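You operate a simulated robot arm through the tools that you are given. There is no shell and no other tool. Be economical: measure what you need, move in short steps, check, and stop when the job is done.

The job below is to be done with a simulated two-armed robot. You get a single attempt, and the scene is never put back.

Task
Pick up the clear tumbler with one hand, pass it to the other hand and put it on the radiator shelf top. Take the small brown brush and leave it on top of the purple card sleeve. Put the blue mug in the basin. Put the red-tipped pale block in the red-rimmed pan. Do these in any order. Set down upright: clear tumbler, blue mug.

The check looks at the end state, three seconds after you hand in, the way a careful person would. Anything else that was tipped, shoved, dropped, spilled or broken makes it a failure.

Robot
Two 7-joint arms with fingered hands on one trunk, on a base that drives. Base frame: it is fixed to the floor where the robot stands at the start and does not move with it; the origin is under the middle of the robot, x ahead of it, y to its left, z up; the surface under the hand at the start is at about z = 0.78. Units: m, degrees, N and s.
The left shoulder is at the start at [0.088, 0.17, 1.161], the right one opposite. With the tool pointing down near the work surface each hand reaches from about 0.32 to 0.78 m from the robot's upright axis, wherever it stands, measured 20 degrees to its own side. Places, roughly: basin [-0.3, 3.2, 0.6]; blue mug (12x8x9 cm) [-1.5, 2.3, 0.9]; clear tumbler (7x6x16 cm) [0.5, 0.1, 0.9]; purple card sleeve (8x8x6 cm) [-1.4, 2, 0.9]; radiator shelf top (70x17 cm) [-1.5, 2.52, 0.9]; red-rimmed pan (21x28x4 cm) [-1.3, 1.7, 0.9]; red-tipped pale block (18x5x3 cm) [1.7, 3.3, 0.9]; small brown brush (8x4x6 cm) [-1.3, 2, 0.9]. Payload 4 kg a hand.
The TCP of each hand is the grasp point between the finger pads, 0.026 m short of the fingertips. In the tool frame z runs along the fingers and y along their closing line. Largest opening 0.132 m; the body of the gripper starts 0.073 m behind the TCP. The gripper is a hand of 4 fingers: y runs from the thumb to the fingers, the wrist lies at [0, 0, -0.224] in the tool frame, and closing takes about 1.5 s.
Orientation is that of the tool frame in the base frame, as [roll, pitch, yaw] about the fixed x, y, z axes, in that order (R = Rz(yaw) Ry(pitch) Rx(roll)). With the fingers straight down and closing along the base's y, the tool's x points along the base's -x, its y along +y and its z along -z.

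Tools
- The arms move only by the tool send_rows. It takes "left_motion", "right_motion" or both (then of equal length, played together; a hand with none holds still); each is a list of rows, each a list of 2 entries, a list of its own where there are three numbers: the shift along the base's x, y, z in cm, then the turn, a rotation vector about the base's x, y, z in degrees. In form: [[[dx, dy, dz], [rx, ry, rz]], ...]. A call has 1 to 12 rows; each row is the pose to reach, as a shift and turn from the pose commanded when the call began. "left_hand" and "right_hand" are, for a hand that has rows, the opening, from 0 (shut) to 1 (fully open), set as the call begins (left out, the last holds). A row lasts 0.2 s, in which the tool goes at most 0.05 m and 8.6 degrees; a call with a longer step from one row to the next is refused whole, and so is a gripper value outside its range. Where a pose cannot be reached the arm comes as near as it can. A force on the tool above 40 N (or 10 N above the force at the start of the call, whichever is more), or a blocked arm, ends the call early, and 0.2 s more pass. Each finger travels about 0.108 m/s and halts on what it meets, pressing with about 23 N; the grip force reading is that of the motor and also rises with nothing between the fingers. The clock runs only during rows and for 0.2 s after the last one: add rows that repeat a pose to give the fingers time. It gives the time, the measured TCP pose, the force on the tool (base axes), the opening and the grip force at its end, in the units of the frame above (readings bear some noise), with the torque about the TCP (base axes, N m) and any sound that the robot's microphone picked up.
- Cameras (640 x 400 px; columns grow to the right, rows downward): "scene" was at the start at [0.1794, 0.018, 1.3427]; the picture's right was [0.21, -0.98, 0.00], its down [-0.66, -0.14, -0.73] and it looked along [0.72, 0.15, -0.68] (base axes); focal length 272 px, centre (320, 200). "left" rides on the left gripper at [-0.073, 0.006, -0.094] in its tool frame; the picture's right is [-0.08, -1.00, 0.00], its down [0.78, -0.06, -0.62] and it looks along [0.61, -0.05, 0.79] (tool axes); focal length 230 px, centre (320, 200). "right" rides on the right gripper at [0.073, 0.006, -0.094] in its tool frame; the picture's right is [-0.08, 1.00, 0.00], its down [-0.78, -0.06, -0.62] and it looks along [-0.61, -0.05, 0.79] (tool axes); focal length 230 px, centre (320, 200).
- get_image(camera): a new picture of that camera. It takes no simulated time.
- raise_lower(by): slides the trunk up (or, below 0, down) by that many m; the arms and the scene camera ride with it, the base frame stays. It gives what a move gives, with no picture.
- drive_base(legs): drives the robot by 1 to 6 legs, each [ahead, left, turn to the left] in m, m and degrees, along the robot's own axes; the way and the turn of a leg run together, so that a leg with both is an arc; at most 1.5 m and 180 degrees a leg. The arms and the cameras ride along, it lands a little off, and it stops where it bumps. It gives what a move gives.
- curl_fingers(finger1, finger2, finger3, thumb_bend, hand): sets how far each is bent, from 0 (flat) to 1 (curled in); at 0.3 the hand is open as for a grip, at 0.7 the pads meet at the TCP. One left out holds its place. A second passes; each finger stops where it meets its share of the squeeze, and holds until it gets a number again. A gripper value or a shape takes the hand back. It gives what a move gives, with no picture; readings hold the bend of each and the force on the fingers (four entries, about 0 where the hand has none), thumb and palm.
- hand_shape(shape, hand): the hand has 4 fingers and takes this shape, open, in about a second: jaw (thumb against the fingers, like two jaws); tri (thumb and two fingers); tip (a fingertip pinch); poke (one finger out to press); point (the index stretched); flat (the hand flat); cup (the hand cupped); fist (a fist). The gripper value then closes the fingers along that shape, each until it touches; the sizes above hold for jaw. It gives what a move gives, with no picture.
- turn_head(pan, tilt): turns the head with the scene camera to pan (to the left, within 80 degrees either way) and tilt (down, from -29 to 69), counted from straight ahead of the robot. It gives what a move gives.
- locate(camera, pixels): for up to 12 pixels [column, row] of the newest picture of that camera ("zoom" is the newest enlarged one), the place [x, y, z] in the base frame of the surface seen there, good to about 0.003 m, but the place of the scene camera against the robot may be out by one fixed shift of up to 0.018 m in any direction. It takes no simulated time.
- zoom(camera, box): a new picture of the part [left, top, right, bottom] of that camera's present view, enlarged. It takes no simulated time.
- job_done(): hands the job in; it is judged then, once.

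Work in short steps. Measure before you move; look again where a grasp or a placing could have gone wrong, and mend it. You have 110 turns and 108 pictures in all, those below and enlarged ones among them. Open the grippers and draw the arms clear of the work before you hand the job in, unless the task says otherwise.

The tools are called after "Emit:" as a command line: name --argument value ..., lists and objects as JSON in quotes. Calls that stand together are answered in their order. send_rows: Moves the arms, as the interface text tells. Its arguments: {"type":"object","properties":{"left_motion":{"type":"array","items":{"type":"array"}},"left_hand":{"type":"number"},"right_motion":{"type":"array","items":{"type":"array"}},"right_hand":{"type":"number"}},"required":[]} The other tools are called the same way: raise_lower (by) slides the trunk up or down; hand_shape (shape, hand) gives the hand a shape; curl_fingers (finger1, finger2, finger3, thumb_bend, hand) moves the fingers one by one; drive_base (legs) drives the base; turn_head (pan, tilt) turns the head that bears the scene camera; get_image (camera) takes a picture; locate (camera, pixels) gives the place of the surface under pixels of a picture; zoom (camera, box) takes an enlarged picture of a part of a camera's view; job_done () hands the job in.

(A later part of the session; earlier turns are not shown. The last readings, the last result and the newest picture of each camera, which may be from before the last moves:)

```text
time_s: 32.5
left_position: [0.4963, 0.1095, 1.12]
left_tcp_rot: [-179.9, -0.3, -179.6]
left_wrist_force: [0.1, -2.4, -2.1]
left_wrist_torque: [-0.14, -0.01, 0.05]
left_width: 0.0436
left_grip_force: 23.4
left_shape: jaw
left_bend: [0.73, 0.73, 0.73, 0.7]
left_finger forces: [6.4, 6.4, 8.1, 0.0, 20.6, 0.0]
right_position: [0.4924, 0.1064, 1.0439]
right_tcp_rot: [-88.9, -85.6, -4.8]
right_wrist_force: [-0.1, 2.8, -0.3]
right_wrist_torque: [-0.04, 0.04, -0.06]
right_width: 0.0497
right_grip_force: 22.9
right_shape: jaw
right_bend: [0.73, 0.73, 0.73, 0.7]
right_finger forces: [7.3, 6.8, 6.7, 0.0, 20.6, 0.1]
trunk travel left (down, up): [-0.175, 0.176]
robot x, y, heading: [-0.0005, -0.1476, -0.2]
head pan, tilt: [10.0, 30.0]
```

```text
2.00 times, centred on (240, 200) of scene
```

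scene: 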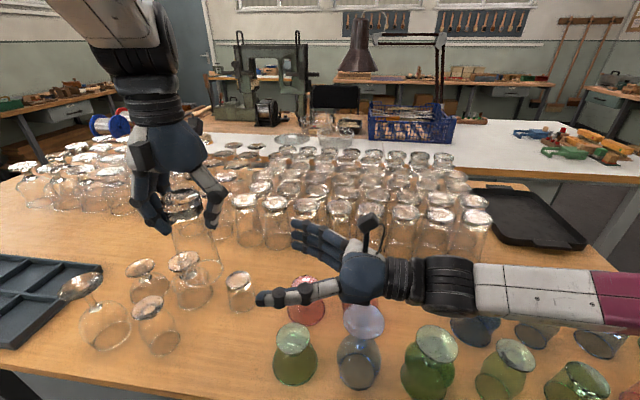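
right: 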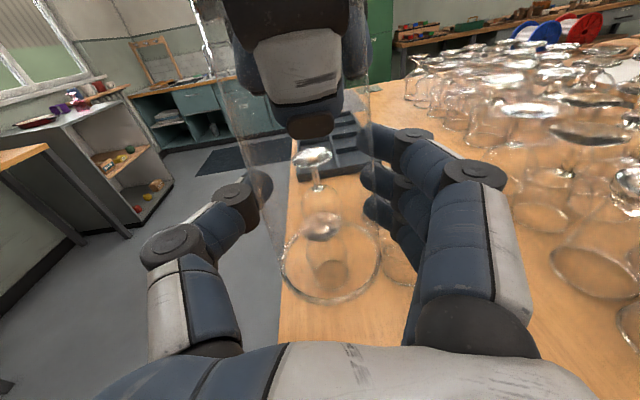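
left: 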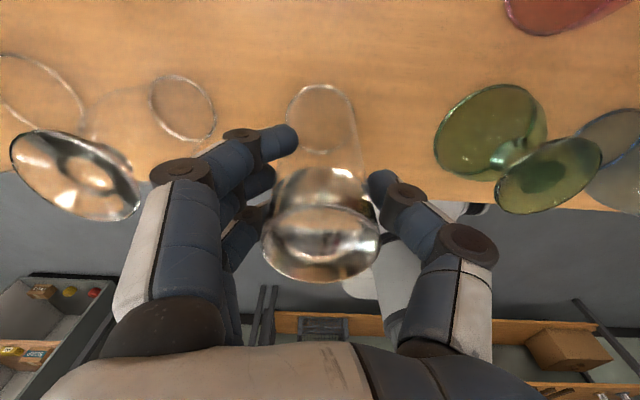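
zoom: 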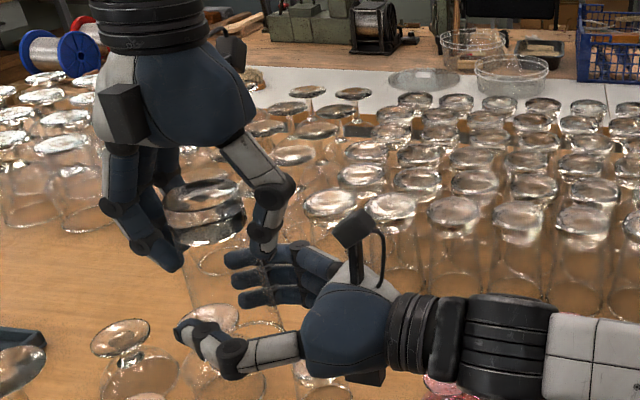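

Both hands hold it. I open the left a little (0.55) and raise it straight up.

Emit:
send_rows --left_motion '[[[0, 0, 0], [0, 0, 0]], [[0, 0, 0], [0, 0, 0]], [[0, 0, 0], [0, 0, 0]], [[0, 0, 2], [0, 0, 0]], [[0, 0, 5], [0, 0, 0]], [[0, 0, 8], [0, 0, 0]], [[0, 0, 11], [0, 0, 0]], [[0, 0, 11], [0, 0, 0]]]' --left_hand 0.55

Emit:
get_image --camera "scene"

```text
time_s: 34.3
left_position: [0.4983, 0.125, 1.2311]
left_tcp_rot: [-175.9, -0.1, -178.6]
left_wrist_force: [-0.8, -0.3, 0.6]
left_wrist_torque: [0.0, 0.0, -0.01]
left_width: 0.0719
left_grip_force: 0.1
left_shape: jaw
left_bend: [0.72, 0.72, 0.72, 0.7]
left_finger forces: [0.1, 0.0, 0.1, 0.0, 0.1, 0.0]
left hand out of reach, approached as far as the arm can: row 6, 7, 8
right_position: [0.4928, 0.1062, 1.0443]
right_tcp_rot: [-89.0, -85.5, -5.0]
right_wrist_force: [0.0, 0.6, 0.6]
right_wrist_torque: [0.02, 0.05, -0.01]
right_width: 0.0496
right_grip_force: 22.9
right_shape: jaw
right_bend: [0.73, 0.73, 0.74, 0.7]
right_finger forces: [7.6, 7.0, 7.0, 0.0, 20.7, 0.0]
trunk travel left (down, up): [-0.175, 0.176]
robot x, y, heading: [0.0007, -0.1525, -0.0]
head pan, tilt: [10.0, 30.0]
```

```text
77 pictures are left
```

scene: 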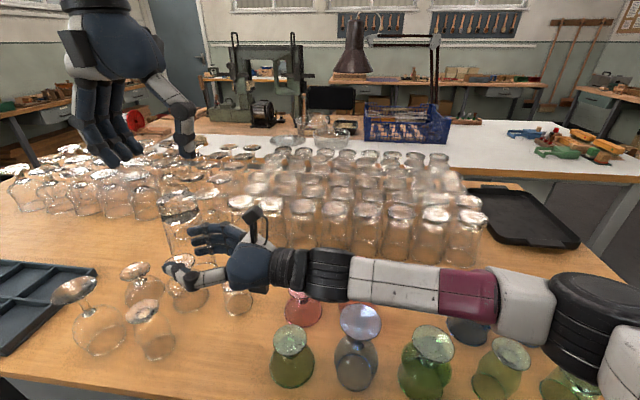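

Tumbler is firmly in the right hand. I move the left hand away left and raise the right with the tumbler.

Emit:
send_rows --left_motion '[[[0, 3, 0], [0, 0, 0]], [[0, 6, 0], [0, 0, 0]], [[0, 9, 0], [0, 0, 0]], [[0, 12, 0], [0, 0, 0]], [[0, 15, 0], [0, 0, 0]], [[0, 18, 0], [0, 0, 0]], [[0, 18, 0], [0, 0, 0]], [[0, 18, 0], [0, 0, 0]]]' --right_motion '[[[0, 0, 2], [0, 0, 0]], [[-1, -2, 4], [0, 0, 0]], [[-2, -4, 5], [0, 0, 0]], [[-3, -6, 6], [0, 0, 0]], [[-4, -8, 7], [0, 0, 0]], [[-5, -10, 8], [0, 0, 0]], [[-6, -12, 8], [0, 0, 0]], [[-6, -12, 8], [0, 0, 0]]]'

Emit:
turn_head --pan 80 --tilt 25

Emit:
get_image --camera "left"

Emit:
get_image --camera "scene"

```text
time_s: 36.1
left_position: [0.5004, 0.2926, 1.2302]
left_tcp_rot: [-179.9, -0.3, -179.7]
left_wrist_force: [-0.6, -0.3, -0.2]
left_wrist_torque: [0.01, -0.01, 0.06]
left_width: 0.0719
left_grip_force: 0.1
left_shape: jaw
left_bend: [0.72, 0.72, 0.72, 0.7]
left_finger forces: [0.0, 0.0, 0.1, 0.1, 0.1, 0.0]
right_position: [0.4315, -0.0116, 1.1231]
right_tcp_rot: [-89.3, -85.6, -4.5]
right_wrist_force: [0.4, 0.3, -3.6]
right_wrist_torque: [-0.01, 0.03, 0.0]
right_width: 0.0497
right_grip_force: 23.7
right_shape: jaw
right_bend: [0.73, 0.73, 0.74, 0.7]
right_finger forces: [7.7, 7.0, 7.1, 0.0, 20.6, 0.0]
trunk travel left (down, up): [-0.175, 0.176]
robot x, y, heading: [0.0003, -0.1485, 0.1]
head pan, tilt: [10.0, 30.0]
```

```text
time_s: 37.5
left_position: [0.4993, 0.2916, 1.2307]
left_tcp_rot: [-180.0, -0.2, -179.7]
left_wrist_force: [-0.2, 0.1, -0.1]
left_wrist_torque: [0.02, 0.0, 0.0]
left_width: 0.0721
left_grip_force: 0.1
left_shape: jaw
left_bend: [0.72, 0.72, 0.72, 0.7]
left_finger forces: [0.0, 0.1, 0.0, 0.1, 0.1, 0.0]
right_position: [0.4324, -0.0116, 1.1233]
right_tcp_rot: [-88.9, -85.7, -5.0]
right_wrist_force: [-0.2, 0.8, -2.9]
right_wrist_torque: [-0.01, 0.01, 0.01]
right_width: 0.0494
right_grip_force: 22.8
right_shape: jaw
right_bend: [0.73, 0.73, 0.74, 0.7]
right_finger forces: [7.7, 7.0, 7.1, 0.1, 20.6, 0.0]
trunk travel left (down, up): [-0.175, 0.176]
robot x, y, heading: [-0.0043, -0.1472, 0.1]
head pan, tilt: [80.0, 25.0]
```

```text
76 pictures are left
```

left: 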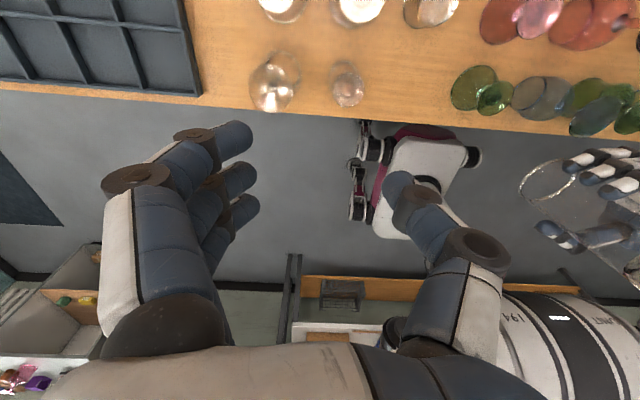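

```text
75 pictures are left
```

scene: 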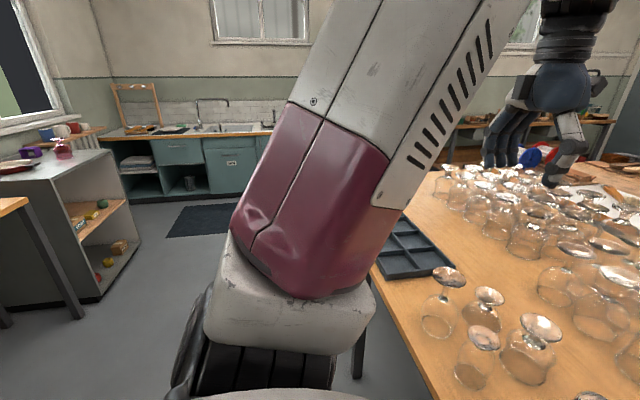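

The scene now shows the cabinet with purple sleeve (32,152), mugs on the radiator shelf (60,130), pan (12,165). I measure the floor gap and these places, plus what's behind via the left camera.

Emit:
locate --camera "scene" --pixels '[[15, 168], [32, 152], [62, 148], [46, 133], [75, 127], [100, 150], [110, 160], [25, 200], [100, 300], [225, 128], [215, 260], [140, 215]]'

Emit:
locate --camera "left" --pixels '[[300, 285], [450, 278], [345, 295], [30, 290], [100, 250], [290, 270], [320, 200], [350, 320]]'

Emit:
zoom --camera "scene" --box '[0, 60, 240, 210]'

```text
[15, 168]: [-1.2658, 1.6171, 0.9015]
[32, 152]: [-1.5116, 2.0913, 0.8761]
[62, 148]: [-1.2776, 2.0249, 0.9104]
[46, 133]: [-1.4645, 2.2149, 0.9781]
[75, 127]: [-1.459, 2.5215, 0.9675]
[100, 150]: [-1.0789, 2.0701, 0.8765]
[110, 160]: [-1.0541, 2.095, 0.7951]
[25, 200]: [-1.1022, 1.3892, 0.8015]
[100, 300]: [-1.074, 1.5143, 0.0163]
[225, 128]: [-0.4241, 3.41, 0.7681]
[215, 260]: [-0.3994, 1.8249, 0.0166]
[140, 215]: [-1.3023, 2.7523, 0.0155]
```

```text
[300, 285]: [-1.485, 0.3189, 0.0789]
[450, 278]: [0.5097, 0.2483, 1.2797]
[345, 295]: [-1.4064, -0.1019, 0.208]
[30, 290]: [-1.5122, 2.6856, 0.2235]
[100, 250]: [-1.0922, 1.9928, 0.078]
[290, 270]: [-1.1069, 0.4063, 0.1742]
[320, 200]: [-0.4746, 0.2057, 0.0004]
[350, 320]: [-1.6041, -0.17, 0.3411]
```

```text
2.67 times, centred on (120, 135) of scene
```

zoom: 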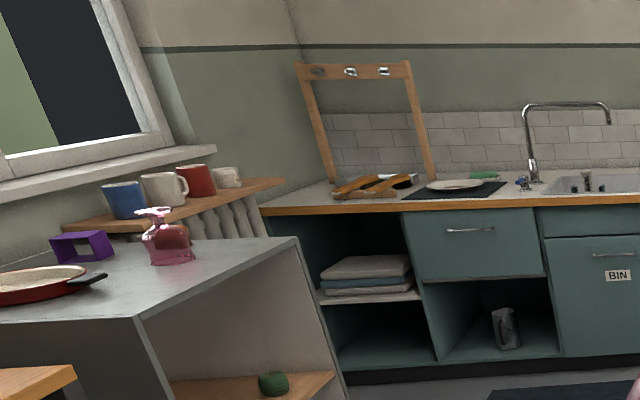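

Layout: cabinet top z≈0.87 with front at x≈-1.06 (y<2.1), radiator shelf along y at x≈-1.5, z≈0.9, counter at y>3. I back 0.4 m from the table and turn left 90°.

Emit:
drive_base --legs '[[-0.4, 0, 0], [0, 0, 90]]'

Emit:
turn_head --pan 30 --tilt 25

Emit:
get_image --camera "scene"

```text
time_s: 43.9
left_position: [-0.8501, 0.3319, 1.2306]
left_tcp_rot: [-179.9, -0.4, -87.5]
left_wrist_force: [0.0, 0.0, 0.6]
left_wrist_torque: [-0.03, 0.02, 0.02]
left_width: 0.0716
left_grip_force: 0.0
left_shape: jaw
left_bend: [0.72, 0.72, 0.72, 0.7]
left_finger forces: [0.0, 0.0, 0.0, 0.0, 0.0, 0.1]
right_position: [-0.5452, 0.2758, 1.1223]
right_tcp_rot: [-89.2, -85.6, 87.5]
right_wrist_force: [1.1, 0.1, -2.6]
right_wrist_torque: [-0.01, -0.05, 0.02]
right_width: 0.0495
right_grip_force: 23.2
right_shape: jaw
right_bend: [0.73, 0.73, 0.74, 0.7]
right_finger forces: [7.3, 6.8, 6.7, 0.0, 20.0, 0.1]
trunk travel left (down, up): [-0.175, 0.176]
robot x, y, heading: [-0.3908, -0.1489, 92.5]
head pan, tilt: [80.0, 25.0]
```

```text
time_s: 45.0
left_position: [-0.8499, 0.3326, 1.2308]
left_tcp_rot: [-179.9, -0.3, -87.5]
left_wrist_force: [-0.1, 0.4, -0.3]
left_wrist_torque: [0.0, 0.04, -0.01]
left_width: 0.072
left_grip_force: 0.1
left_shape: jaw
left_bend: [0.72, 0.72, 0.72, 0.7]
left_finger forces: [0.0, 0.0, 0.1, 0.0, 0.0, 0.0]
right_position: [-0.5457, 0.2771, 1.1223]
right_tcp_rot: [-88.9, -85.7, 87.4]
right_wrist_force: [0.7, -0.2, -3.6]
right_wrist_torque: [0.01, 0.01, 0.0]
right_width: 0.0496
right_grip_force: 22.9
right_shape: jaw
right_bend: [0.73, 0.73, 0.74, 0.7]
right_finger forces: [7.4, 6.8, 6.8, 0.1, 19.9, 0.1]
trunk travel left (down, up): [-0.175, 0.176]
robot x, y, heading: [-0.3917, -0.1466, 92.0]
head pan, tilt: [30.0, 25.0]
```

```text
73 pictures are left
```

scene: 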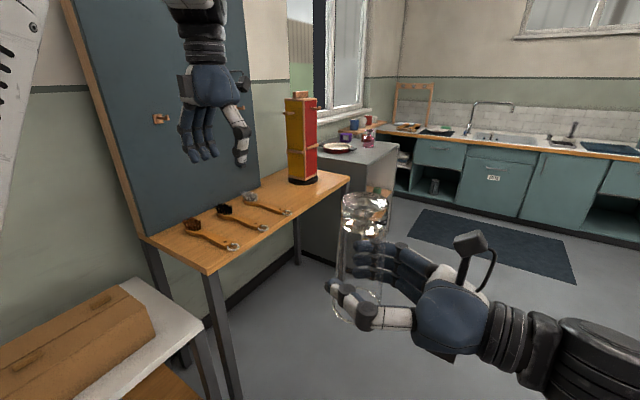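

Path along +y is clear. I drive ahead 1.5 m then 0.9 m, straightening heading, then look.

Emit:
drive_base --legs '[[1.5, 0, -2], [0.95, 0, 0]]'

Emit:
turn_head --pan 75 --tilt 35

Emit:
get_image --camera "scene"

```text
time_s: 56.9
left_position: [-0.853, 2.7808, 1.2299]
left_tcp_rot: [-179.9, -0.3, -90.2]
left_wrist_force: [0.5, 1.0, -0.2]
left_wrist_torque: [0.03, 0.01, -0.02]
left_width: 0.0718
left_grip_force: 0.1
left_shape: jaw
left_bend: [0.72, 0.72, 0.72, 0.7]
left_finger forces: [0.0, 0.0, 0.1, 0.0, 0.1, 0.1]
right_position: [-0.5495, 2.711, 1.1229]
right_tcp_rot: [-89.1, -85.5, 84.8]
right_wrist_force: [0.2, 0.5, -3.5]
right_wrist_torque: [-0.01, -0.03, -0.02]
right_width: 0.0493
right_grip_force: 23.1
right_shape: jaw
right_bend: [0.73, 0.73, 0.74, 0.7]
right_finger forces: [7.4, 6.9, 6.8, 0.0, 19.9, 0.0]
trunk travel left (down, up): [-0.175, 0.176]
robot x, y, heading: [-0.4157, 2.2778, 89.6]
head pan, tilt: [30.0, 25.0]
```

```text
time_s: 58.1
left_position: [-0.8519, 2.78, 1.2309]
left_tcp_rot: [-179.9, -0.3, -90.1]
left_wrist_force: [0.8, 0.0, -1.0]
left_wrist_torque: [-0.01, 0.04, -0.03]
left_width: 0.0719
left_grip_force: 0.1
left_shape: jaw
left_bend: [0.72, 0.72, 0.72, 0.7]
left_finger forces: [0.1, 0.1, 0.0, 0.1, 0.0, 0.0]
right_position: [-0.5497, 2.7106, 1.1218]
right_tcp_rot: [-89.1, -85.6, 84.7]
right_wrist_force: [0.3, -0.2, -2.7]
right_wrist_torque: [0.02, -0.01, 0.01]
right_width: 0.0494
right_grip_force: 22.9
right_shape: jaw
right_bend: [0.73, 0.73, 0.74, 0.7]
right_finger forces: [7.4, 6.9, 6.9, 0.0, 20.1, 0.1]
trunk travel left (down, up): [-0.175, 0.176]
robot x, y, heading: [-0.413, 2.2777, 89.4]
head pan, tilt: [75.0, 35.0]
```

```text
72 pictures are left
```

scene: 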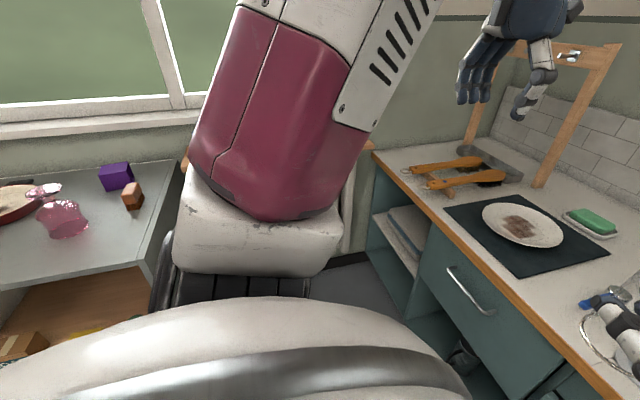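

Brush at (132,195), sleeve at (115,177) on the cabinet. I turn left 90° in place to face the radiator wall.

Emit:
drive_base --legs '[[0, 0, 90]]'

Emit:
turn_head --pan -5 --tilt 28

Emit:
get_image --camera "scene"

```text
time_s: 62.3
left_position: [-0.9209, 1.8444, 1.2309]
left_tcp_rot: [-179.9, -0.3, -0.5]
left_wrist_force: [-0.1, 0.3, -0.8]
left_wrist_torque: [-0.02, 0.0, 0.01]
left_width: 0.0718
left_grip_force: 0.1
left_shape: jaw
left_bend: [0.72, 0.72, 0.72, 0.7]
left_finger forces: [0.0, 0.1, 0.1, 0.0, 0.1, 0.1]
right_position: [-0.8503, 2.1451, 1.1229]
right_tcp_rot: [-89.1, -85.7, 174.6]
right_wrist_force: [0.0, 0.1, -3.3]
right_wrist_torque: [-0.02, -0.03, -0.03]
right_width: 0.0492
right_grip_force: 23.2
right_shape: jaw
right_bend: [0.73, 0.73, 0.74, 0.71]
right_finger forces: [7.2, 6.7, 6.7, 0.1, 19.5, 0.1]
trunk travel left (down, up): [-0.175, 0.176]
robot x, y, heading: [-0.4184, 2.2795, 179.2]
head pan, tilt: [75.0, 35.0]
```

```text
time_s: 63.8
left_position: [-0.9224, 1.845, 1.2303]
left_tcp_rot: [-179.8, -0.3, -0.7]
left_wrist_force: [0.4, 1.0, -0.6]
left_wrist_torque: [0.0, -0.01, 0.04]
left_width: 0.0722
left_grip_force: 0.0
left_shape: jaw
left_bend: [0.72, 0.72, 0.72, 0.7]
left_finger forces: [0.1, 0.0, 0.0, 0.0, 0.1, 0.0]
right_position: [-0.8503, 2.1476, 1.1228]
right_tcp_rot: [-89.1, -85.6, 174.5]
right_wrist_force: [0.3, 0.1, -3.0]
right_wrist_torque: [-0.01, -0.02, 0.01]
right_width: 0.049
right_grip_force: 23.3
right_shape: jaw
right_bend: [0.73, 0.73, 0.74, 0.71]
right_finger forces: [7.2, 6.9, 6.7, 0.0, 19.7, 0.1]
trunk travel left (down, up): [-0.175, 0.176]
robot x, y, heading: [-0.4147, 2.278, 179.3]
head pan, tilt: [-5.0, 28.0]
```

```text
71 pictures are left
```

scene: 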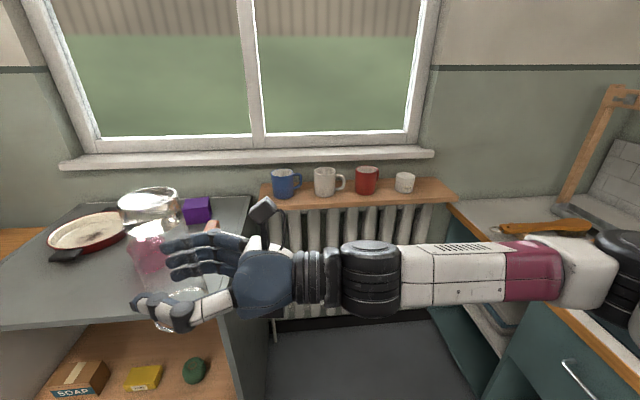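

Clear view of the shelf: mugs at cols 286–405, free to the right of the white mug (~(435,190)). I measure the shelf, sill, mugs, sleeve and counter.

Emit:
locate --camera "scene" --pixels '[[430, 185], [432, 200], [455, 200], [425, 183], [404, 185], [404, 175], [350, 154], [430, 154], [286, 185], [286, 171], [197, 205], [460, 215]]'

Emit:
zoom --camera "scene" --box '[240, 130, 480, 230]'

```text
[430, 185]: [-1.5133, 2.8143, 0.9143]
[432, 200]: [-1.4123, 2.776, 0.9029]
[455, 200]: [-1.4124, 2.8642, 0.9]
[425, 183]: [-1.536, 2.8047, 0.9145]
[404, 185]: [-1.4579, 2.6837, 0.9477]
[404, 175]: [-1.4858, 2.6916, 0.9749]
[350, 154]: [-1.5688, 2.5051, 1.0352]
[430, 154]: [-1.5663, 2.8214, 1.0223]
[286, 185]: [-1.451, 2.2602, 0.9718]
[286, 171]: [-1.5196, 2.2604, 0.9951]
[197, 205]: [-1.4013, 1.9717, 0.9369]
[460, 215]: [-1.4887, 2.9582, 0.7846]
```

```text
2.67 times, centred on (360, 180) of scene
```

zoom: 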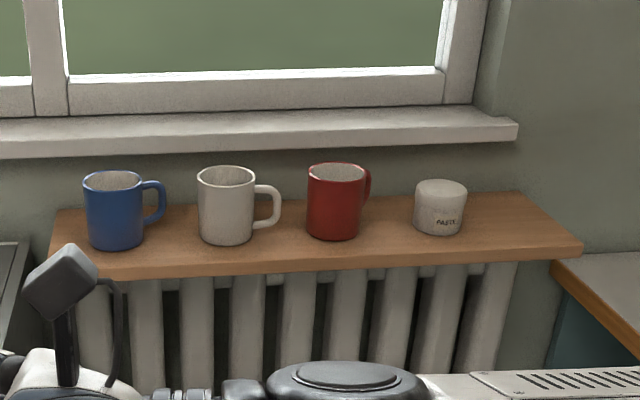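

The shelf's free end is y 2.73–2.87, x -1.41…-1.57, top ≈0.90; sill above at x≈-1.566. I extend the right hand forward and rotate it -90° about z so it points at the wall, tumbler staying upright.

Emit:
send_rows --right_motion '[[[-1.5, 2.5, 0], [0, 0, -8.2]], [[-3, 5, 0], [0, 0, -16.4]], [[-4.5, 7.5, 0], [0, 0, -24.6]], [[-6, 10, 0], [0, 0, -32.8]], [[-7.5, 12.5, 0], [0, 0, -41]], [[-9, 15, 0], [0, 0, -49.2]], [[-10.5, 17.5, 0], [0, 0, -57.4]], [[-12, 20, 0], [0, 0, -65.6]], [[-13.5, 22.5, 0], [0, 0, -73.8]], [[-15, 25, 0], [0, 0, -82]], [[-16.5, 28, 0], [0, 0, -89]], [[-16.5, 28, 0], [0, 0, -89]]]'

Emit:
get_image --camera "scene"

```text
time_s: 66.4
left_position: [-0.921, 1.8439, 1.2297]
left_tcp_rot: [-179.9, -0.4, -0.5]
left_wrist_force: [-0.7, -0.1, -0.2]
left_wrist_torque: [-0.01, 0.02, 0.0]
left_width: 0.0721
left_grip_force: 0.1
left_shape: jaw
left_bend: [0.72, 0.72, 0.72, 0.7]
left_finger forces: [0.0, 0.0, 0.0, 0.0, 0.0, 0.0]
right_position: [-1.0156, 2.4264, 1.1218]
right_tcp_rot: [-89.1, -85.6, 85.3]
right_wrist_force: [-0.5, 0.0, -2.8]
right_wrist_torque: [0.03, 0.02, 0.02]
right_width: 0.0491
right_grip_force: 23.0
right_shape: jaw
right_bend: [0.73, 0.73, 0.74, 0.71]
right_finger forces: [7.5, 6.8, 6.9, 0.0, 19.9, 0.0]
trunk travel left (down, up): [-0.175, 0.176]
robot x, y, heading: [-0.4147, 2.2812, 179.2]
head pan, tilt: [-5.0, 28.0]
```

```text
69 pictures are left
```

scene: 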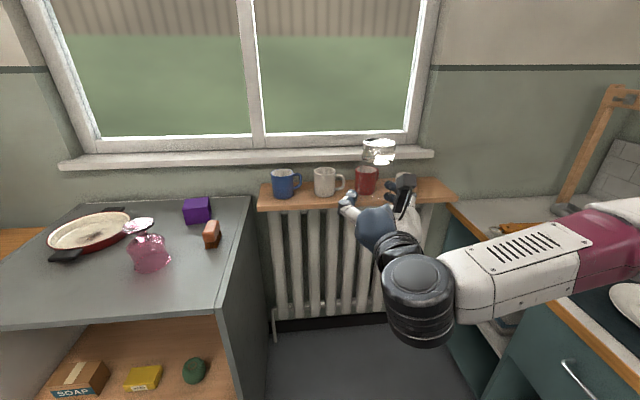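

Hand points at the wall with the tumbler upright. I check the counter's front edge before driving sideways.

Emit:
locate --camera "scene" --pixels '[[598, 342], [500, 255], [455, 212], [560, 380], [225, 340], [440, 380]]'

```text
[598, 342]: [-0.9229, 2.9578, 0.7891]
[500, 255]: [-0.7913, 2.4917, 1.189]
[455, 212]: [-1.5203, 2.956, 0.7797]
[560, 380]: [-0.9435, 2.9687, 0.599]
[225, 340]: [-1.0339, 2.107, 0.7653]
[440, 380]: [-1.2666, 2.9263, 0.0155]
```

Counter front is at y≈2.955, so robot y≈2.52 is safe. Drive right 0.24 and ahead 0.36.

Emit:
drive_base --legs '[[0, -0.24, 0], [0.36, 0, 0.7]]'

Emit:
get_image --camera "scene"

Emit:
get_image --camera "right"

```text
time_s: 71.0
left_position: [-1.2769, 2.0837, 1.2298]
left_tcp_rot: [-180.0, -0.3, 0.1]
left_wrist_force: [-0.8, -0.7, 0.9]
left_wrist_torque: [-0.01, 0.0, 0.02]
left_width: 0.0719
left_grip_force: 0.0
left_shape: jaw
left_bend: [0.72, 0.72, 0.72, 0.7]
left_finger forces: [0.1, 0.0, 0.1, 0.0, 0.0, 0.1]
right_position: [-1.3775, 2.6639, 1.1231]
right_tcp_rot: [-89.5, -85.5, 86.5]
right_wrist_force: [-0.8, 0.7, -3.3]
right_wrist_torque: [0.04, -0.03, 0.02]
right_width: 0.0496
right_grip_force: 22.7
right_shape: jaw
right_bend: [0.73, 0.73, 0.74, 0.71]
right_finger forces: [7.5, 6.8, 6.8, 0.0, 19.9, 0.0]
trunk travel left (down, up): [-0.175, 0.176]
robot x, y, heading: [-0.7762, 2.5231, 179.9]
head pan, tilt: [-5.0, 28.0]
```

```text
68 pictures are left
```

scene: 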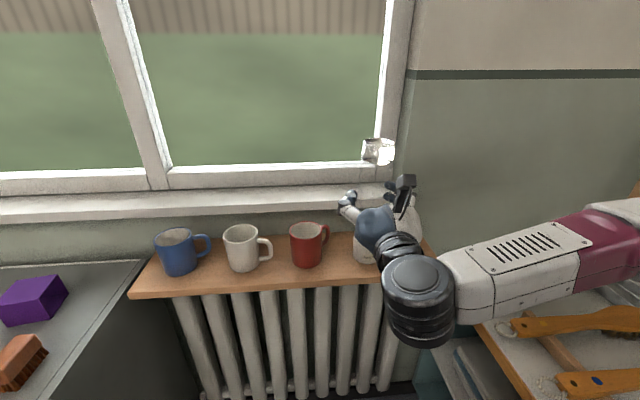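

```text
67 pictures are left
```

right: 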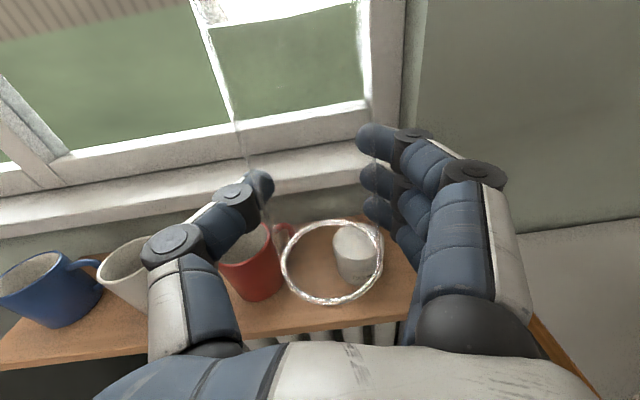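

Both cameras see the shelf; I measure the pot, shelf top and edges in the right wrist camera.

Emit:
locate --camera "right" --pixels '[[355, 242], [375, 245], [356, 272], [320, 315], [320, 323], [400, 270], [395, 250], [320, 185], [320, 205], [310, 250]]'

Emit:
locate --camera "scene" --pixels '[[427, 255], [432, 270], [335, 240], [335, 275], [335, 283], [362, 245], [176, 240], [240, 240], [30, 300], [22, 360]]'

```text
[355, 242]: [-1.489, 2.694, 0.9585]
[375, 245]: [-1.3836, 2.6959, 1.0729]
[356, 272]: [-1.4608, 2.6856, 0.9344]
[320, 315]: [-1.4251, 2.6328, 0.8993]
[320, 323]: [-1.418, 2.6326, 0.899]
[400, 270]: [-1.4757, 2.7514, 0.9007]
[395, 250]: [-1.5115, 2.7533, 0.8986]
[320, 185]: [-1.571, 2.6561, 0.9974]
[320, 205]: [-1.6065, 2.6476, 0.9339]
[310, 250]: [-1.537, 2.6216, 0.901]
```

```text
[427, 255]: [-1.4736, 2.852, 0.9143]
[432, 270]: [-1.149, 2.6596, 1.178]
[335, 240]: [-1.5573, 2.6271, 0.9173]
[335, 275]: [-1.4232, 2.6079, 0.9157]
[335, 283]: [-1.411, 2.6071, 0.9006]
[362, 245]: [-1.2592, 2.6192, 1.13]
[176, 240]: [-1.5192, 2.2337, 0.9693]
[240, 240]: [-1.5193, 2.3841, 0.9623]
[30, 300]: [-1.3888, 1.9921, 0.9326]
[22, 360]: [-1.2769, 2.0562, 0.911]
```

Shelf top is z=0.900, pot centre (-1.485,2.69). Glass bottom is 0.0485 below the TCP. I move over (-1.475,2.80) at height first.

Emit:
send_rows --right_motion '[[[-1, 3, 0], [0, 0, 0]], [[-3, 6, 0], [0, 0, 0]], [[-5, 9, 0], [0, 0, 0]], [[-7, 12, 0], [0, 0, 0]], [[-9.5, 14, 0], [0, 0, 0]], [[-9.5, 14, -3], [0, 0, 0]], [[-9.5, 14, -6], [0, 0, 0]], [[-9.5, 14, -9], [0, 0, 0]], [[-9.5, 14, -12], [0, 0, 0]], [[-9.5, 14, -14], [0, 0, 0]], [[-9.5, 14, -14], [0, 0, 0]]]'

Emit:
get_image --camera "right"

Emit:
get_image --camera "scene"

```text
time_s: 73.5
left_position: [-1.275, 2.0822, 1.2304]
left_tcp_rot: [-179.8, -0.2, 0.0]
left_wrist_force: [0.1, 0.2, -0.8]
left_wrist_torque: [0.01, -0.03, -0.05]
left_width: 0.0721
left_grip_force: 0.0
left_shape: jaw
left_bend: [0.72, 0.72, 0.72, 0.7]
left_finger forces: [0.0, 0.0, 0.1, 0.0, 0.0, 0.0]
right_position: [-1.472, 2.8042, 0.9821]
right_tcp_rot: [-89.0, -85.5, 86.0]
right_wrist_force: [-0.8, -0.5, -2.7]
right_wrist_torque: [-0.02, 0.01, -0.01]
right_width: 0.049
right_grip_force: 23.2
right_shape: jaw
right_bend: [0.73, 0.74, 0.74, 0.71]
right_finger forces: [7.5, 6.7, 6.7, 0.0, 19.7, 0.0]
trunk travel left (down, up): [-0.175, 0.176]
robot x, y, heading: [-0.7777, 2.5196, 179.9]
head pan, tilt: [-5.0, 28.0]
```

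```text
66 pictures are left
```

right: 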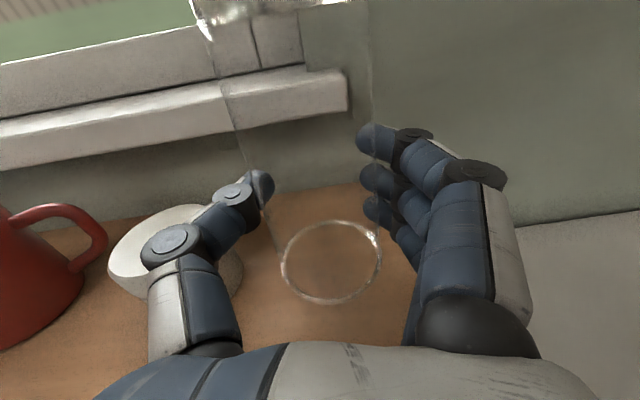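

```text
65 pictures are left
```

scene: 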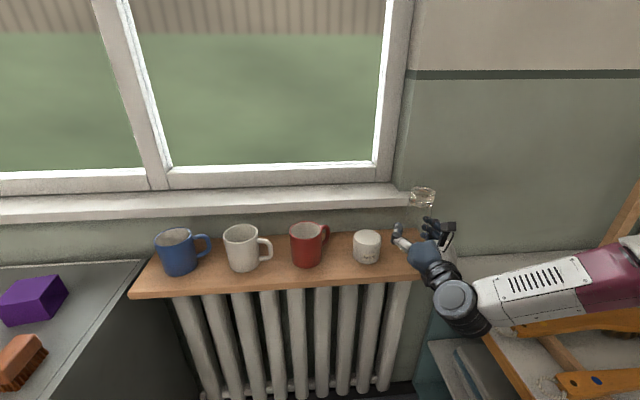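

I measure the clearance between the thumb's knuckle at (155,245) and the pot, and the shelf end.

Emit:
locate --camera "right" --pixels '[[148, 245], [172, 243], [205, 240], [228, 275], [215, 212], [205, 205], [385, 245], [390, 290], [360, 195], [155, 320]]'

Emit:
zoom --camera "scene" --box '[330, 170, 490, 300]'

```text
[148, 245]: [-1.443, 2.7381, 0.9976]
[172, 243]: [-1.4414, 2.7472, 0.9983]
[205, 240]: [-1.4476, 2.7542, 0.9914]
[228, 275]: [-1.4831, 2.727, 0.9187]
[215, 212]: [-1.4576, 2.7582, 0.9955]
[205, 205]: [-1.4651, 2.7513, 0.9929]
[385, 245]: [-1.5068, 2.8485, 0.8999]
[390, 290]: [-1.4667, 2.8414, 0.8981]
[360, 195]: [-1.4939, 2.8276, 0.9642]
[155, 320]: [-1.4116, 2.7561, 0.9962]
```

```text
3.08 times, centred on (410, 235) of scene
```

zoom: 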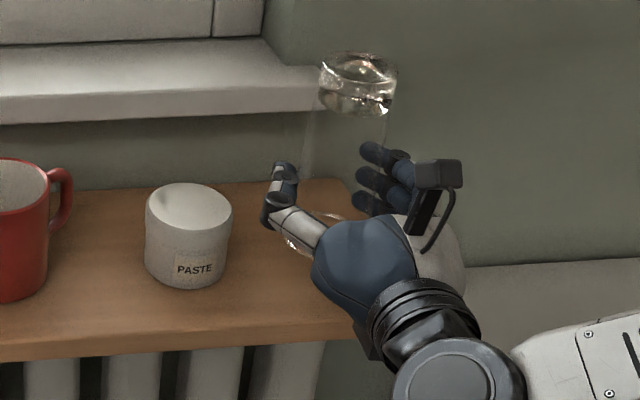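

Gap thumb–pot is only ~1 cm, so I shift 0.9 cm further right and lower to just above the shelf, then contact.

Emit:
send_rows --right_motion '[[[0, 0.9, 0], [0, 0, 0]], [[0, 0.9, -1.5], [0, 0, 0]], [[0, 0.9, -2.6], [0, 0, 0]], [[0, 0.9, -2.9], [0, 0, 0]], [[0, 0.9, -3.2], [0, 0, 0]], [[0, 0.9, -3.2], [0, 0, 0]], [[0, 0.9, -3.2], [0, 0, 0]]]'

Emit:
get_image --camera "right"

Emit:
zoom --camera "scene" --box '[330, 170, 490, 300]'

```text
time_s: 75.0
left_position: [-1.2753, 2.0822, 1.2304]
left_tcp_rot: [-179.9, -0.2, 0.1]
left_wrist_force: [-0.3, -0.5, -0.1]
left_wrist_torque: [-0.02, 0.01, 0.02]
left_width: 0.0718
left_grip_force: 0.1
left_shape: jaw
left_bend: [0.72, 0.72, 0.72, 0.7]
left_finger forces: [0.0, 0.1, 0.0, 0.0, 0.1, 0.1]
right_position: [-1.4717, 2.8122, 0.9506]
right_tcp_rot: [-88.8, -85.7, 85.9]
right_wrist_force: [-0.9, -0.2, -0.3]
right_wrist_torque: [0.03, -0.01, -0.01]
right_width: 0.0492
right_grip_force: 23.2
right_shape: jaw
right_bend: [0.73, 0.74, 0.74, 0.71]
right_finger forces: [7.5, 6.8, 6.7, 0.0, 20.1, 0.0]
trunk travel left (down, up): [-0.175, 0.176]
robot x, y, heading: [-0.7768, 2.5223, 180.0]
head pan, tilt: [-5.0, 28.0]
```

```text
63 pictures are left
```

right: 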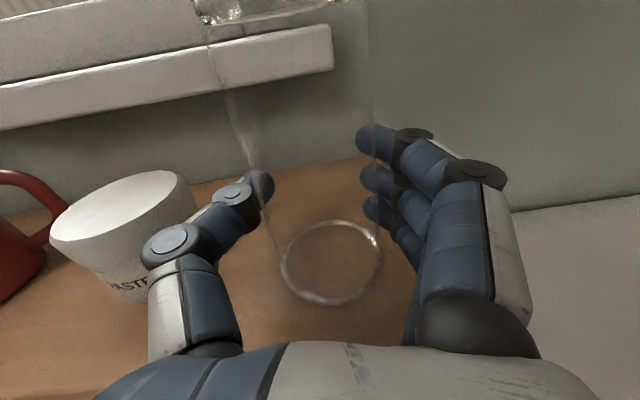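

```text
3.08 times, centred on (410, 235) of scene
```

zoom: 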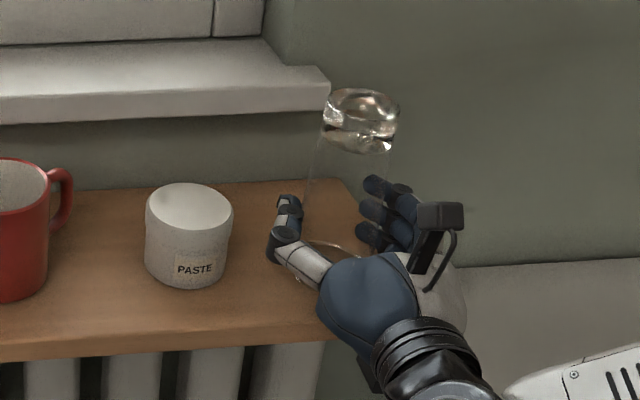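

Force fell from -2.9 to -0.3 N: the glass rests on the shelf. I open slightly (0.5).

Emit:
send_rows --right_motion '[[[0, 0, 0], [0, 0, 0]], [[0, 0, 0], [0, 0, 0]], [[0, 0, 0], [0, 0, 0]], [[0, 0, 0], [0, 0, 0]]]' --right_hand 0.5

Emit:
get_image --camera "right"

```text
time_s: 76.0
left_position: [-1.2762, 2.0835, 1.2302]
left_tcp_rot: [-179.9, -0.2, 0.0]
left_wrist_force: [-0.1, -0.9, 0.3]
left_wrist_torque: [0.0, 0.02, 0.01]
left_width: 0.0721
left_grip_force: 0.1
left_shape: jaw
left_bend: [0.72, 0.72, 0.72, 0.7]
left_finger forces: [0.1, 0.0, 0.0, 0.0, 0.0, 0.1]
right_position: [-1.4725, 2.8114, 0.9503]
right_tcp_rot: [-89.1, -85.6, 86.0]
right_wrist_force: [-0.4, -0.3, 0.1]
right_wrist_torque: [-0.02, 0.01, 0.0]
right_width: 0.065
right_grip_force: 0.1
right_shape: jaw
right_bend: [0.73, 0.73, 0.73, 0.7]
right_finger forces: [0.0, 0.0, 0.0, 0.0, 0.0, 0.0]
trunk travel left (down, up): [-0.175, 0.176]
robot x, y, heading: [-0.7775, 2.5211, 180.1]
head pan, tilt: [-5.0, 28.0]
```

```text
61 pictures are left
```

right: 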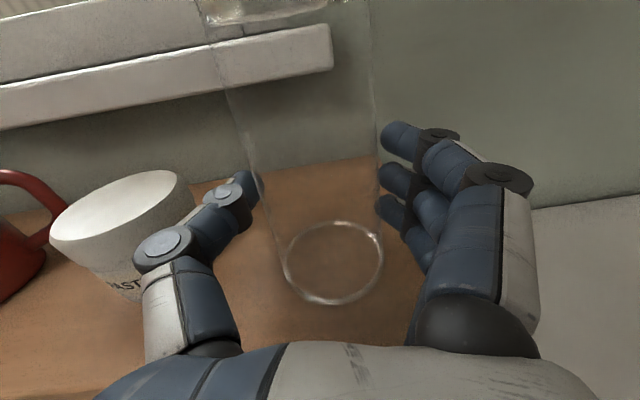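

The glass stands free inside the fingers. I withdraw straight back (+x).

Emit:
send_rows --right_motion '[[[1.5, 0, 0], [0, 0, 0]], [[3, 0, 0], [0, 0, 0]], [[4.5, 0, 0], [0, 0, 0]], [[6, 0, 0], [0, 0, 0]], [[9, 0, 0], [0, 0, 0]], [[12, 0, 0], [0, 0, 0]], [[15, 0, 0], [0, 0, 0]], [[15, 0, 0], [0, 0, 0]]]' --right_hand 0.53

Emit:
get_image --camera "scene"

Emit:
zoom --camera "right" --box '[160, 60, 480, 260]'

```text
time_s: 77.8
left_position: [-1.2761, 2.0825, 1.2296]
left_tcp_rot: [-179.9, -0.2, 0.1]
left_wrist_force: [0.4, 0.9, -0.2]
left_wrist_torque: [0.01, 0.01, -0.02]
left_width: 0.072
left_grip_force: 0.1
left_shape: jaw
left_bend: [0.72, 0.72, 0.72, 0.7]
left_finger forces: [0.0, 0.0, 0.0, 0.0, 0.0, 0.1]
right_position: [-1.3226, 2.8121, 0.9508]
right_tcp_rot: [-89.0, -85.6, 86.0]
right_wrist_force: [0.0, 0.1, 0.1]
right_wrist_torque: [0.0, 0.04, 0.01]
right_width: 0.069
right_grip_force: 0.1
right_shape: jaw
right_bend: [0.72, 0.72, 0.72, 0.7]
right_finger forces: [0.0, 0.0, 0.1, 0.0, 0.0, 0.0]
trunk travel left (down, up): [-0.175, 0.176]
robot x, y, heading: [-0.7772, 2.5211, 179.8]
head pan, tilt: [-5.0, 28.0]
```

```text
60 pictures are left
```

scene: 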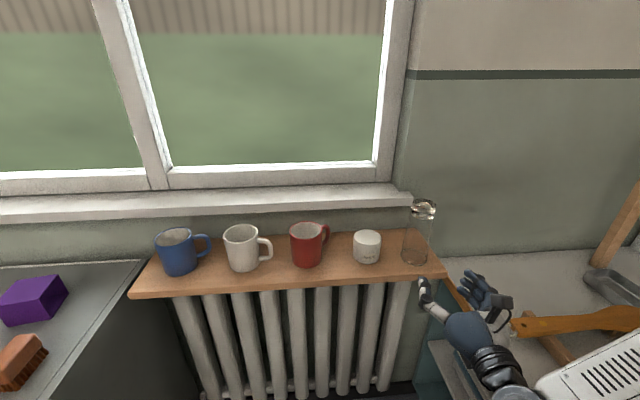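

```text
2.00 times, centred on (320, 160) of right
```

zoom: 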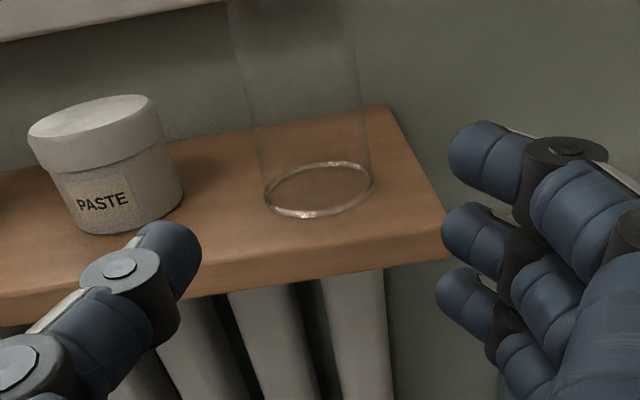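

Tumbler stands well on the shelf. Next the brush: I park the right hand further up/back and look at brush and sleeve with head and left camera.

Emit:
send_rows --right_motion '[[[3, -2, 4], [0, 0, 0]], [[6, -4, 8], [0, 0, 0]], [[9, -6, 12], [0, 0, 0]], [[12, -8, 16], [0, 0, 0]], [[12, -8, 16], [0, 0, 0]]]'

Emit:
turn_head --pan 35 --tilt 38

Emit:
get_image --camera "left"

Emit:
get_image --camera "scene"

```text
refused: row 1 steps farther than a row can; nothing moved
```

```text
time_s: 78.9
left_position: [-1.2766, 2.0837, 1.2303]
left_tcp_rot: [-179.9, -0.2, 0.1]
left_wrist_force: [-0.5, -0.4, 0.7]
left_wrist_torque: [0.02, 0.0, 0.01]
left_width: 0.0718
left_grip_force: 0.1
left_shape: jaw
left_bend: [0.72, 0.72, 0.72, 0.7]
left_finger forces: [0.1, 0.1, 0.1, 0.0, 0.0, 0.0]
right_position: [-1.3235, 2.8133, 0.9513]
right_tcp_rot: [-89.1, -85.5, 86.1]
right_wrist_force: [0.6, -0.8, 0.5]
right_wrist_torque: [-0.03, 0.0, 0.0]
right_width: 0.069
right_grip_force: 0.0
right_shape: jaw
right_bend: [0.72, 0.72, 0.72, 0.7]
right_finger forces: [0.0, 0.1, 0.0, 0.1, 0.0, 0.0]
trunk travel left (down, up): [-0.175, 0.176]
robot x, y, heading: [-0.7731, 2.5206, 179.6]
head pan, tilt: [35.0, 38.0]
```

```text
58 pictures are left
```

left: 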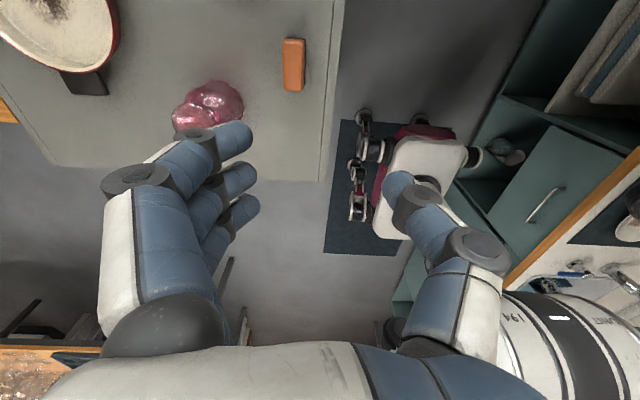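

```text
57 pictures are left
```

scene: 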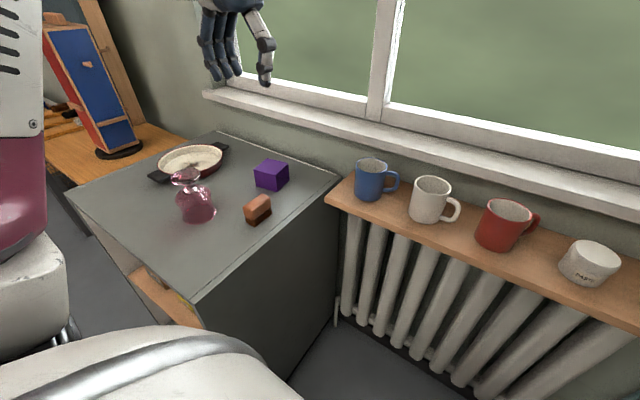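

I measure brush (293,64) in the left camera, and sleeve and brush in a scene zoom; also retract the right arm with shorter steps.

Emit:
locate --camera "left" --pixels '[[293, 64], [286, 45], [301, 45], [287, 85], [301, 85], [270, 65], [320, 60]]'

Emit:
zoom --camera "scene" --box '[150, 120, 350, 250]'

Emit:
locate --camera "scene" --pixels '[[271, 166], [258, 162], [286, 173], [270, 185], [265, 189], [258, 205], [248, 203], [268, 204], [196, 205], [187, 172], [372, 165], [358, 175]]'

Emit:
send_rows --right_motion '[[[3, 0, 2], [0, 0, 0]], [[6, -1, 5], [0, 0, 0]], [[9, -2, 8], [0, 0, 0]], [[11, -3, 11], [0, 0, 0]], [[12, -4, 14], [0, 0, 0]], [[12, -4, 14], [0, 0, 0]]]'

```text
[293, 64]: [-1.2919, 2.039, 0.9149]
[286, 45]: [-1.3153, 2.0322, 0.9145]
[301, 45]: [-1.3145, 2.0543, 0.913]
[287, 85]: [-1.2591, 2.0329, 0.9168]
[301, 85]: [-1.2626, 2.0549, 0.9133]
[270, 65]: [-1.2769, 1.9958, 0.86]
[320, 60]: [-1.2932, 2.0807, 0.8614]
```

```text
3.08 times, centred on (250, 185) of scene
```

zoom: 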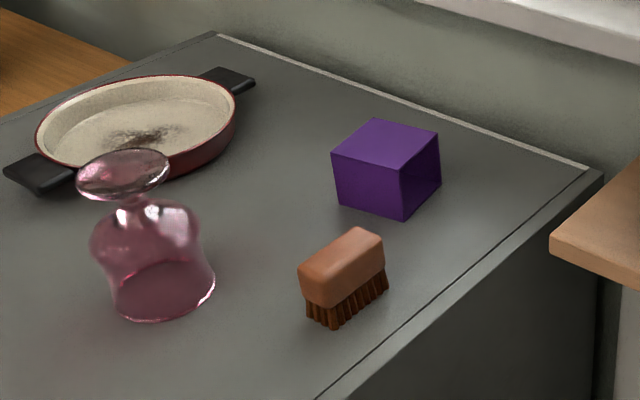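

```text
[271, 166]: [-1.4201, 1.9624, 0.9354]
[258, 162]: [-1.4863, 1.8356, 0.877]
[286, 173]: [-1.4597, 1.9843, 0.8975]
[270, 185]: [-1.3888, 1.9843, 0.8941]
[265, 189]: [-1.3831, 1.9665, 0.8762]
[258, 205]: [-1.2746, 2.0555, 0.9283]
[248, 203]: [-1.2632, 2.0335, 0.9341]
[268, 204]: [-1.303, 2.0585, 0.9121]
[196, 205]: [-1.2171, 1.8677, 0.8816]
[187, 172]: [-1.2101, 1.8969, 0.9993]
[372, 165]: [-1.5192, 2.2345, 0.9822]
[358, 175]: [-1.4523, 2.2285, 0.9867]
```

```text
time_s: 80.3
left_position: [-1.2764, 2.0836, 1.2314]
left_tcp_rot: [-180.0, -0.2, 0.2]
left_wrist_force: [-0.6, 1.0, 0.2]
left_wrist_torque: [-0.05, -0.02, -0.04]
left_width: 0.0718
left_grip_force: 0.2
left_shape: jaw
left_bend: [0.72, 0.72, 0.72, 0.7]
left_finger forces: [0.0, 0.0, 0.0, 0.0, 0.1, 0.1]
right_position: [-1.2998, 2.7815, 1.0102]
right_tcp_rot: [-88.7, -85.6, 85.7]
right_wrist_force: [-1.0, 0.1, 0.1]
right_wrist_torque: [0.01, 0.02, -0.03]
right_width: 0.0692
right_grip_force: 0.0
right_shape: jaw
right_bend: [0.72, 0.72, 0.72, 0.7]
right_finger forces: [0.0, 0.0, 0.1, 0.0, 0.1, 0.0]
right hand out of reach, approached as far as the arm can: row 2, 3, 4, 5, 6
trunk travel left (down, up): [-0.175, 0.176]
robot x, y, heading: [-0.7757, 2.5217, 179.7]
head pan, tilt: [35.0, 38.0]
```

Brush: centre (-1.290,2.043), long along x, top 0.915, cabinet top 0.860. I bring the left hand above it at z≈1.0.

Emit:
send_rows --left_motion '[[[-0.5, -1.5, -3], [0, 0, 0]], [[-1, -3, -7], [0, 0, 0]], [[-1.3, -4, -11], [0, 0, 0]], [[-1.3, -4, -15], [0, 0, 0]], [[-1.3, -4, -19], [0, 0, 0]], [[-1.3, -4, -23], [0, 0, 0]], [[-1.3, -4, -23], [0, 0, 0]]]' --left_hand 0.72

Emit:
get_image --camera "left"

Emit:
get_image --camera "scene"

```text
time_s: 81.9
left_position: [-1.289, 2.04, 0.9999]
left_tcp_rot: [-179.9, -0.3, 0.1]
left_wrist_force: [1.0, -0.4, -0.2]
left_wrist_torque: [0.01, 0.02, 0.02]
left_width: 0.0946
left_grip_force: 0.0
left_shape: jaw
left_bend: [0.66, 0.66, 0.66, 0.62]
left_finger forces: [0.1, 0.0, 0.0, 0.0, 0.0, 0.0]
right_position: [-1.2997, 2.7819, 1.0093]
right_tcp_rot: [-88.4, -85.6, 85.4]
right_wrist_force: [0.3, -0.2, 0.8]
right_wrist_torque: [0.02, 0.03, -0.02]
right_width: 0.0695
right_grip_force: 0.0
right_shape: jaw
right_bend: [0.72, 0.72, 0.72, 0.7]
right_finger forces: [0.0, 0.1, 0.1, 0.1, 0.0, 0.1]
trunk travel left (down, up): [-0.175, 0.176]
robot x, y, heading: [-0.7726, 2.5188, 180.0]
head pan, tilt: [35.0, 38.0]
```

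```text
55 pictures are left
```

left: 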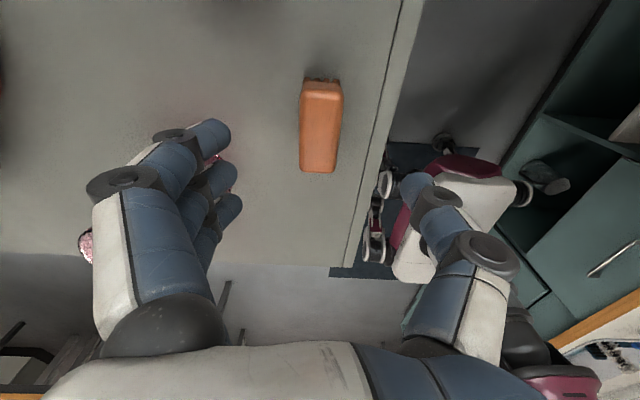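

```text
54 pictures are left
```

scene: 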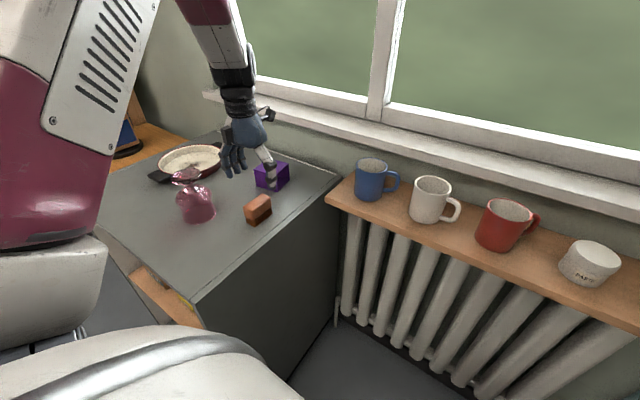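

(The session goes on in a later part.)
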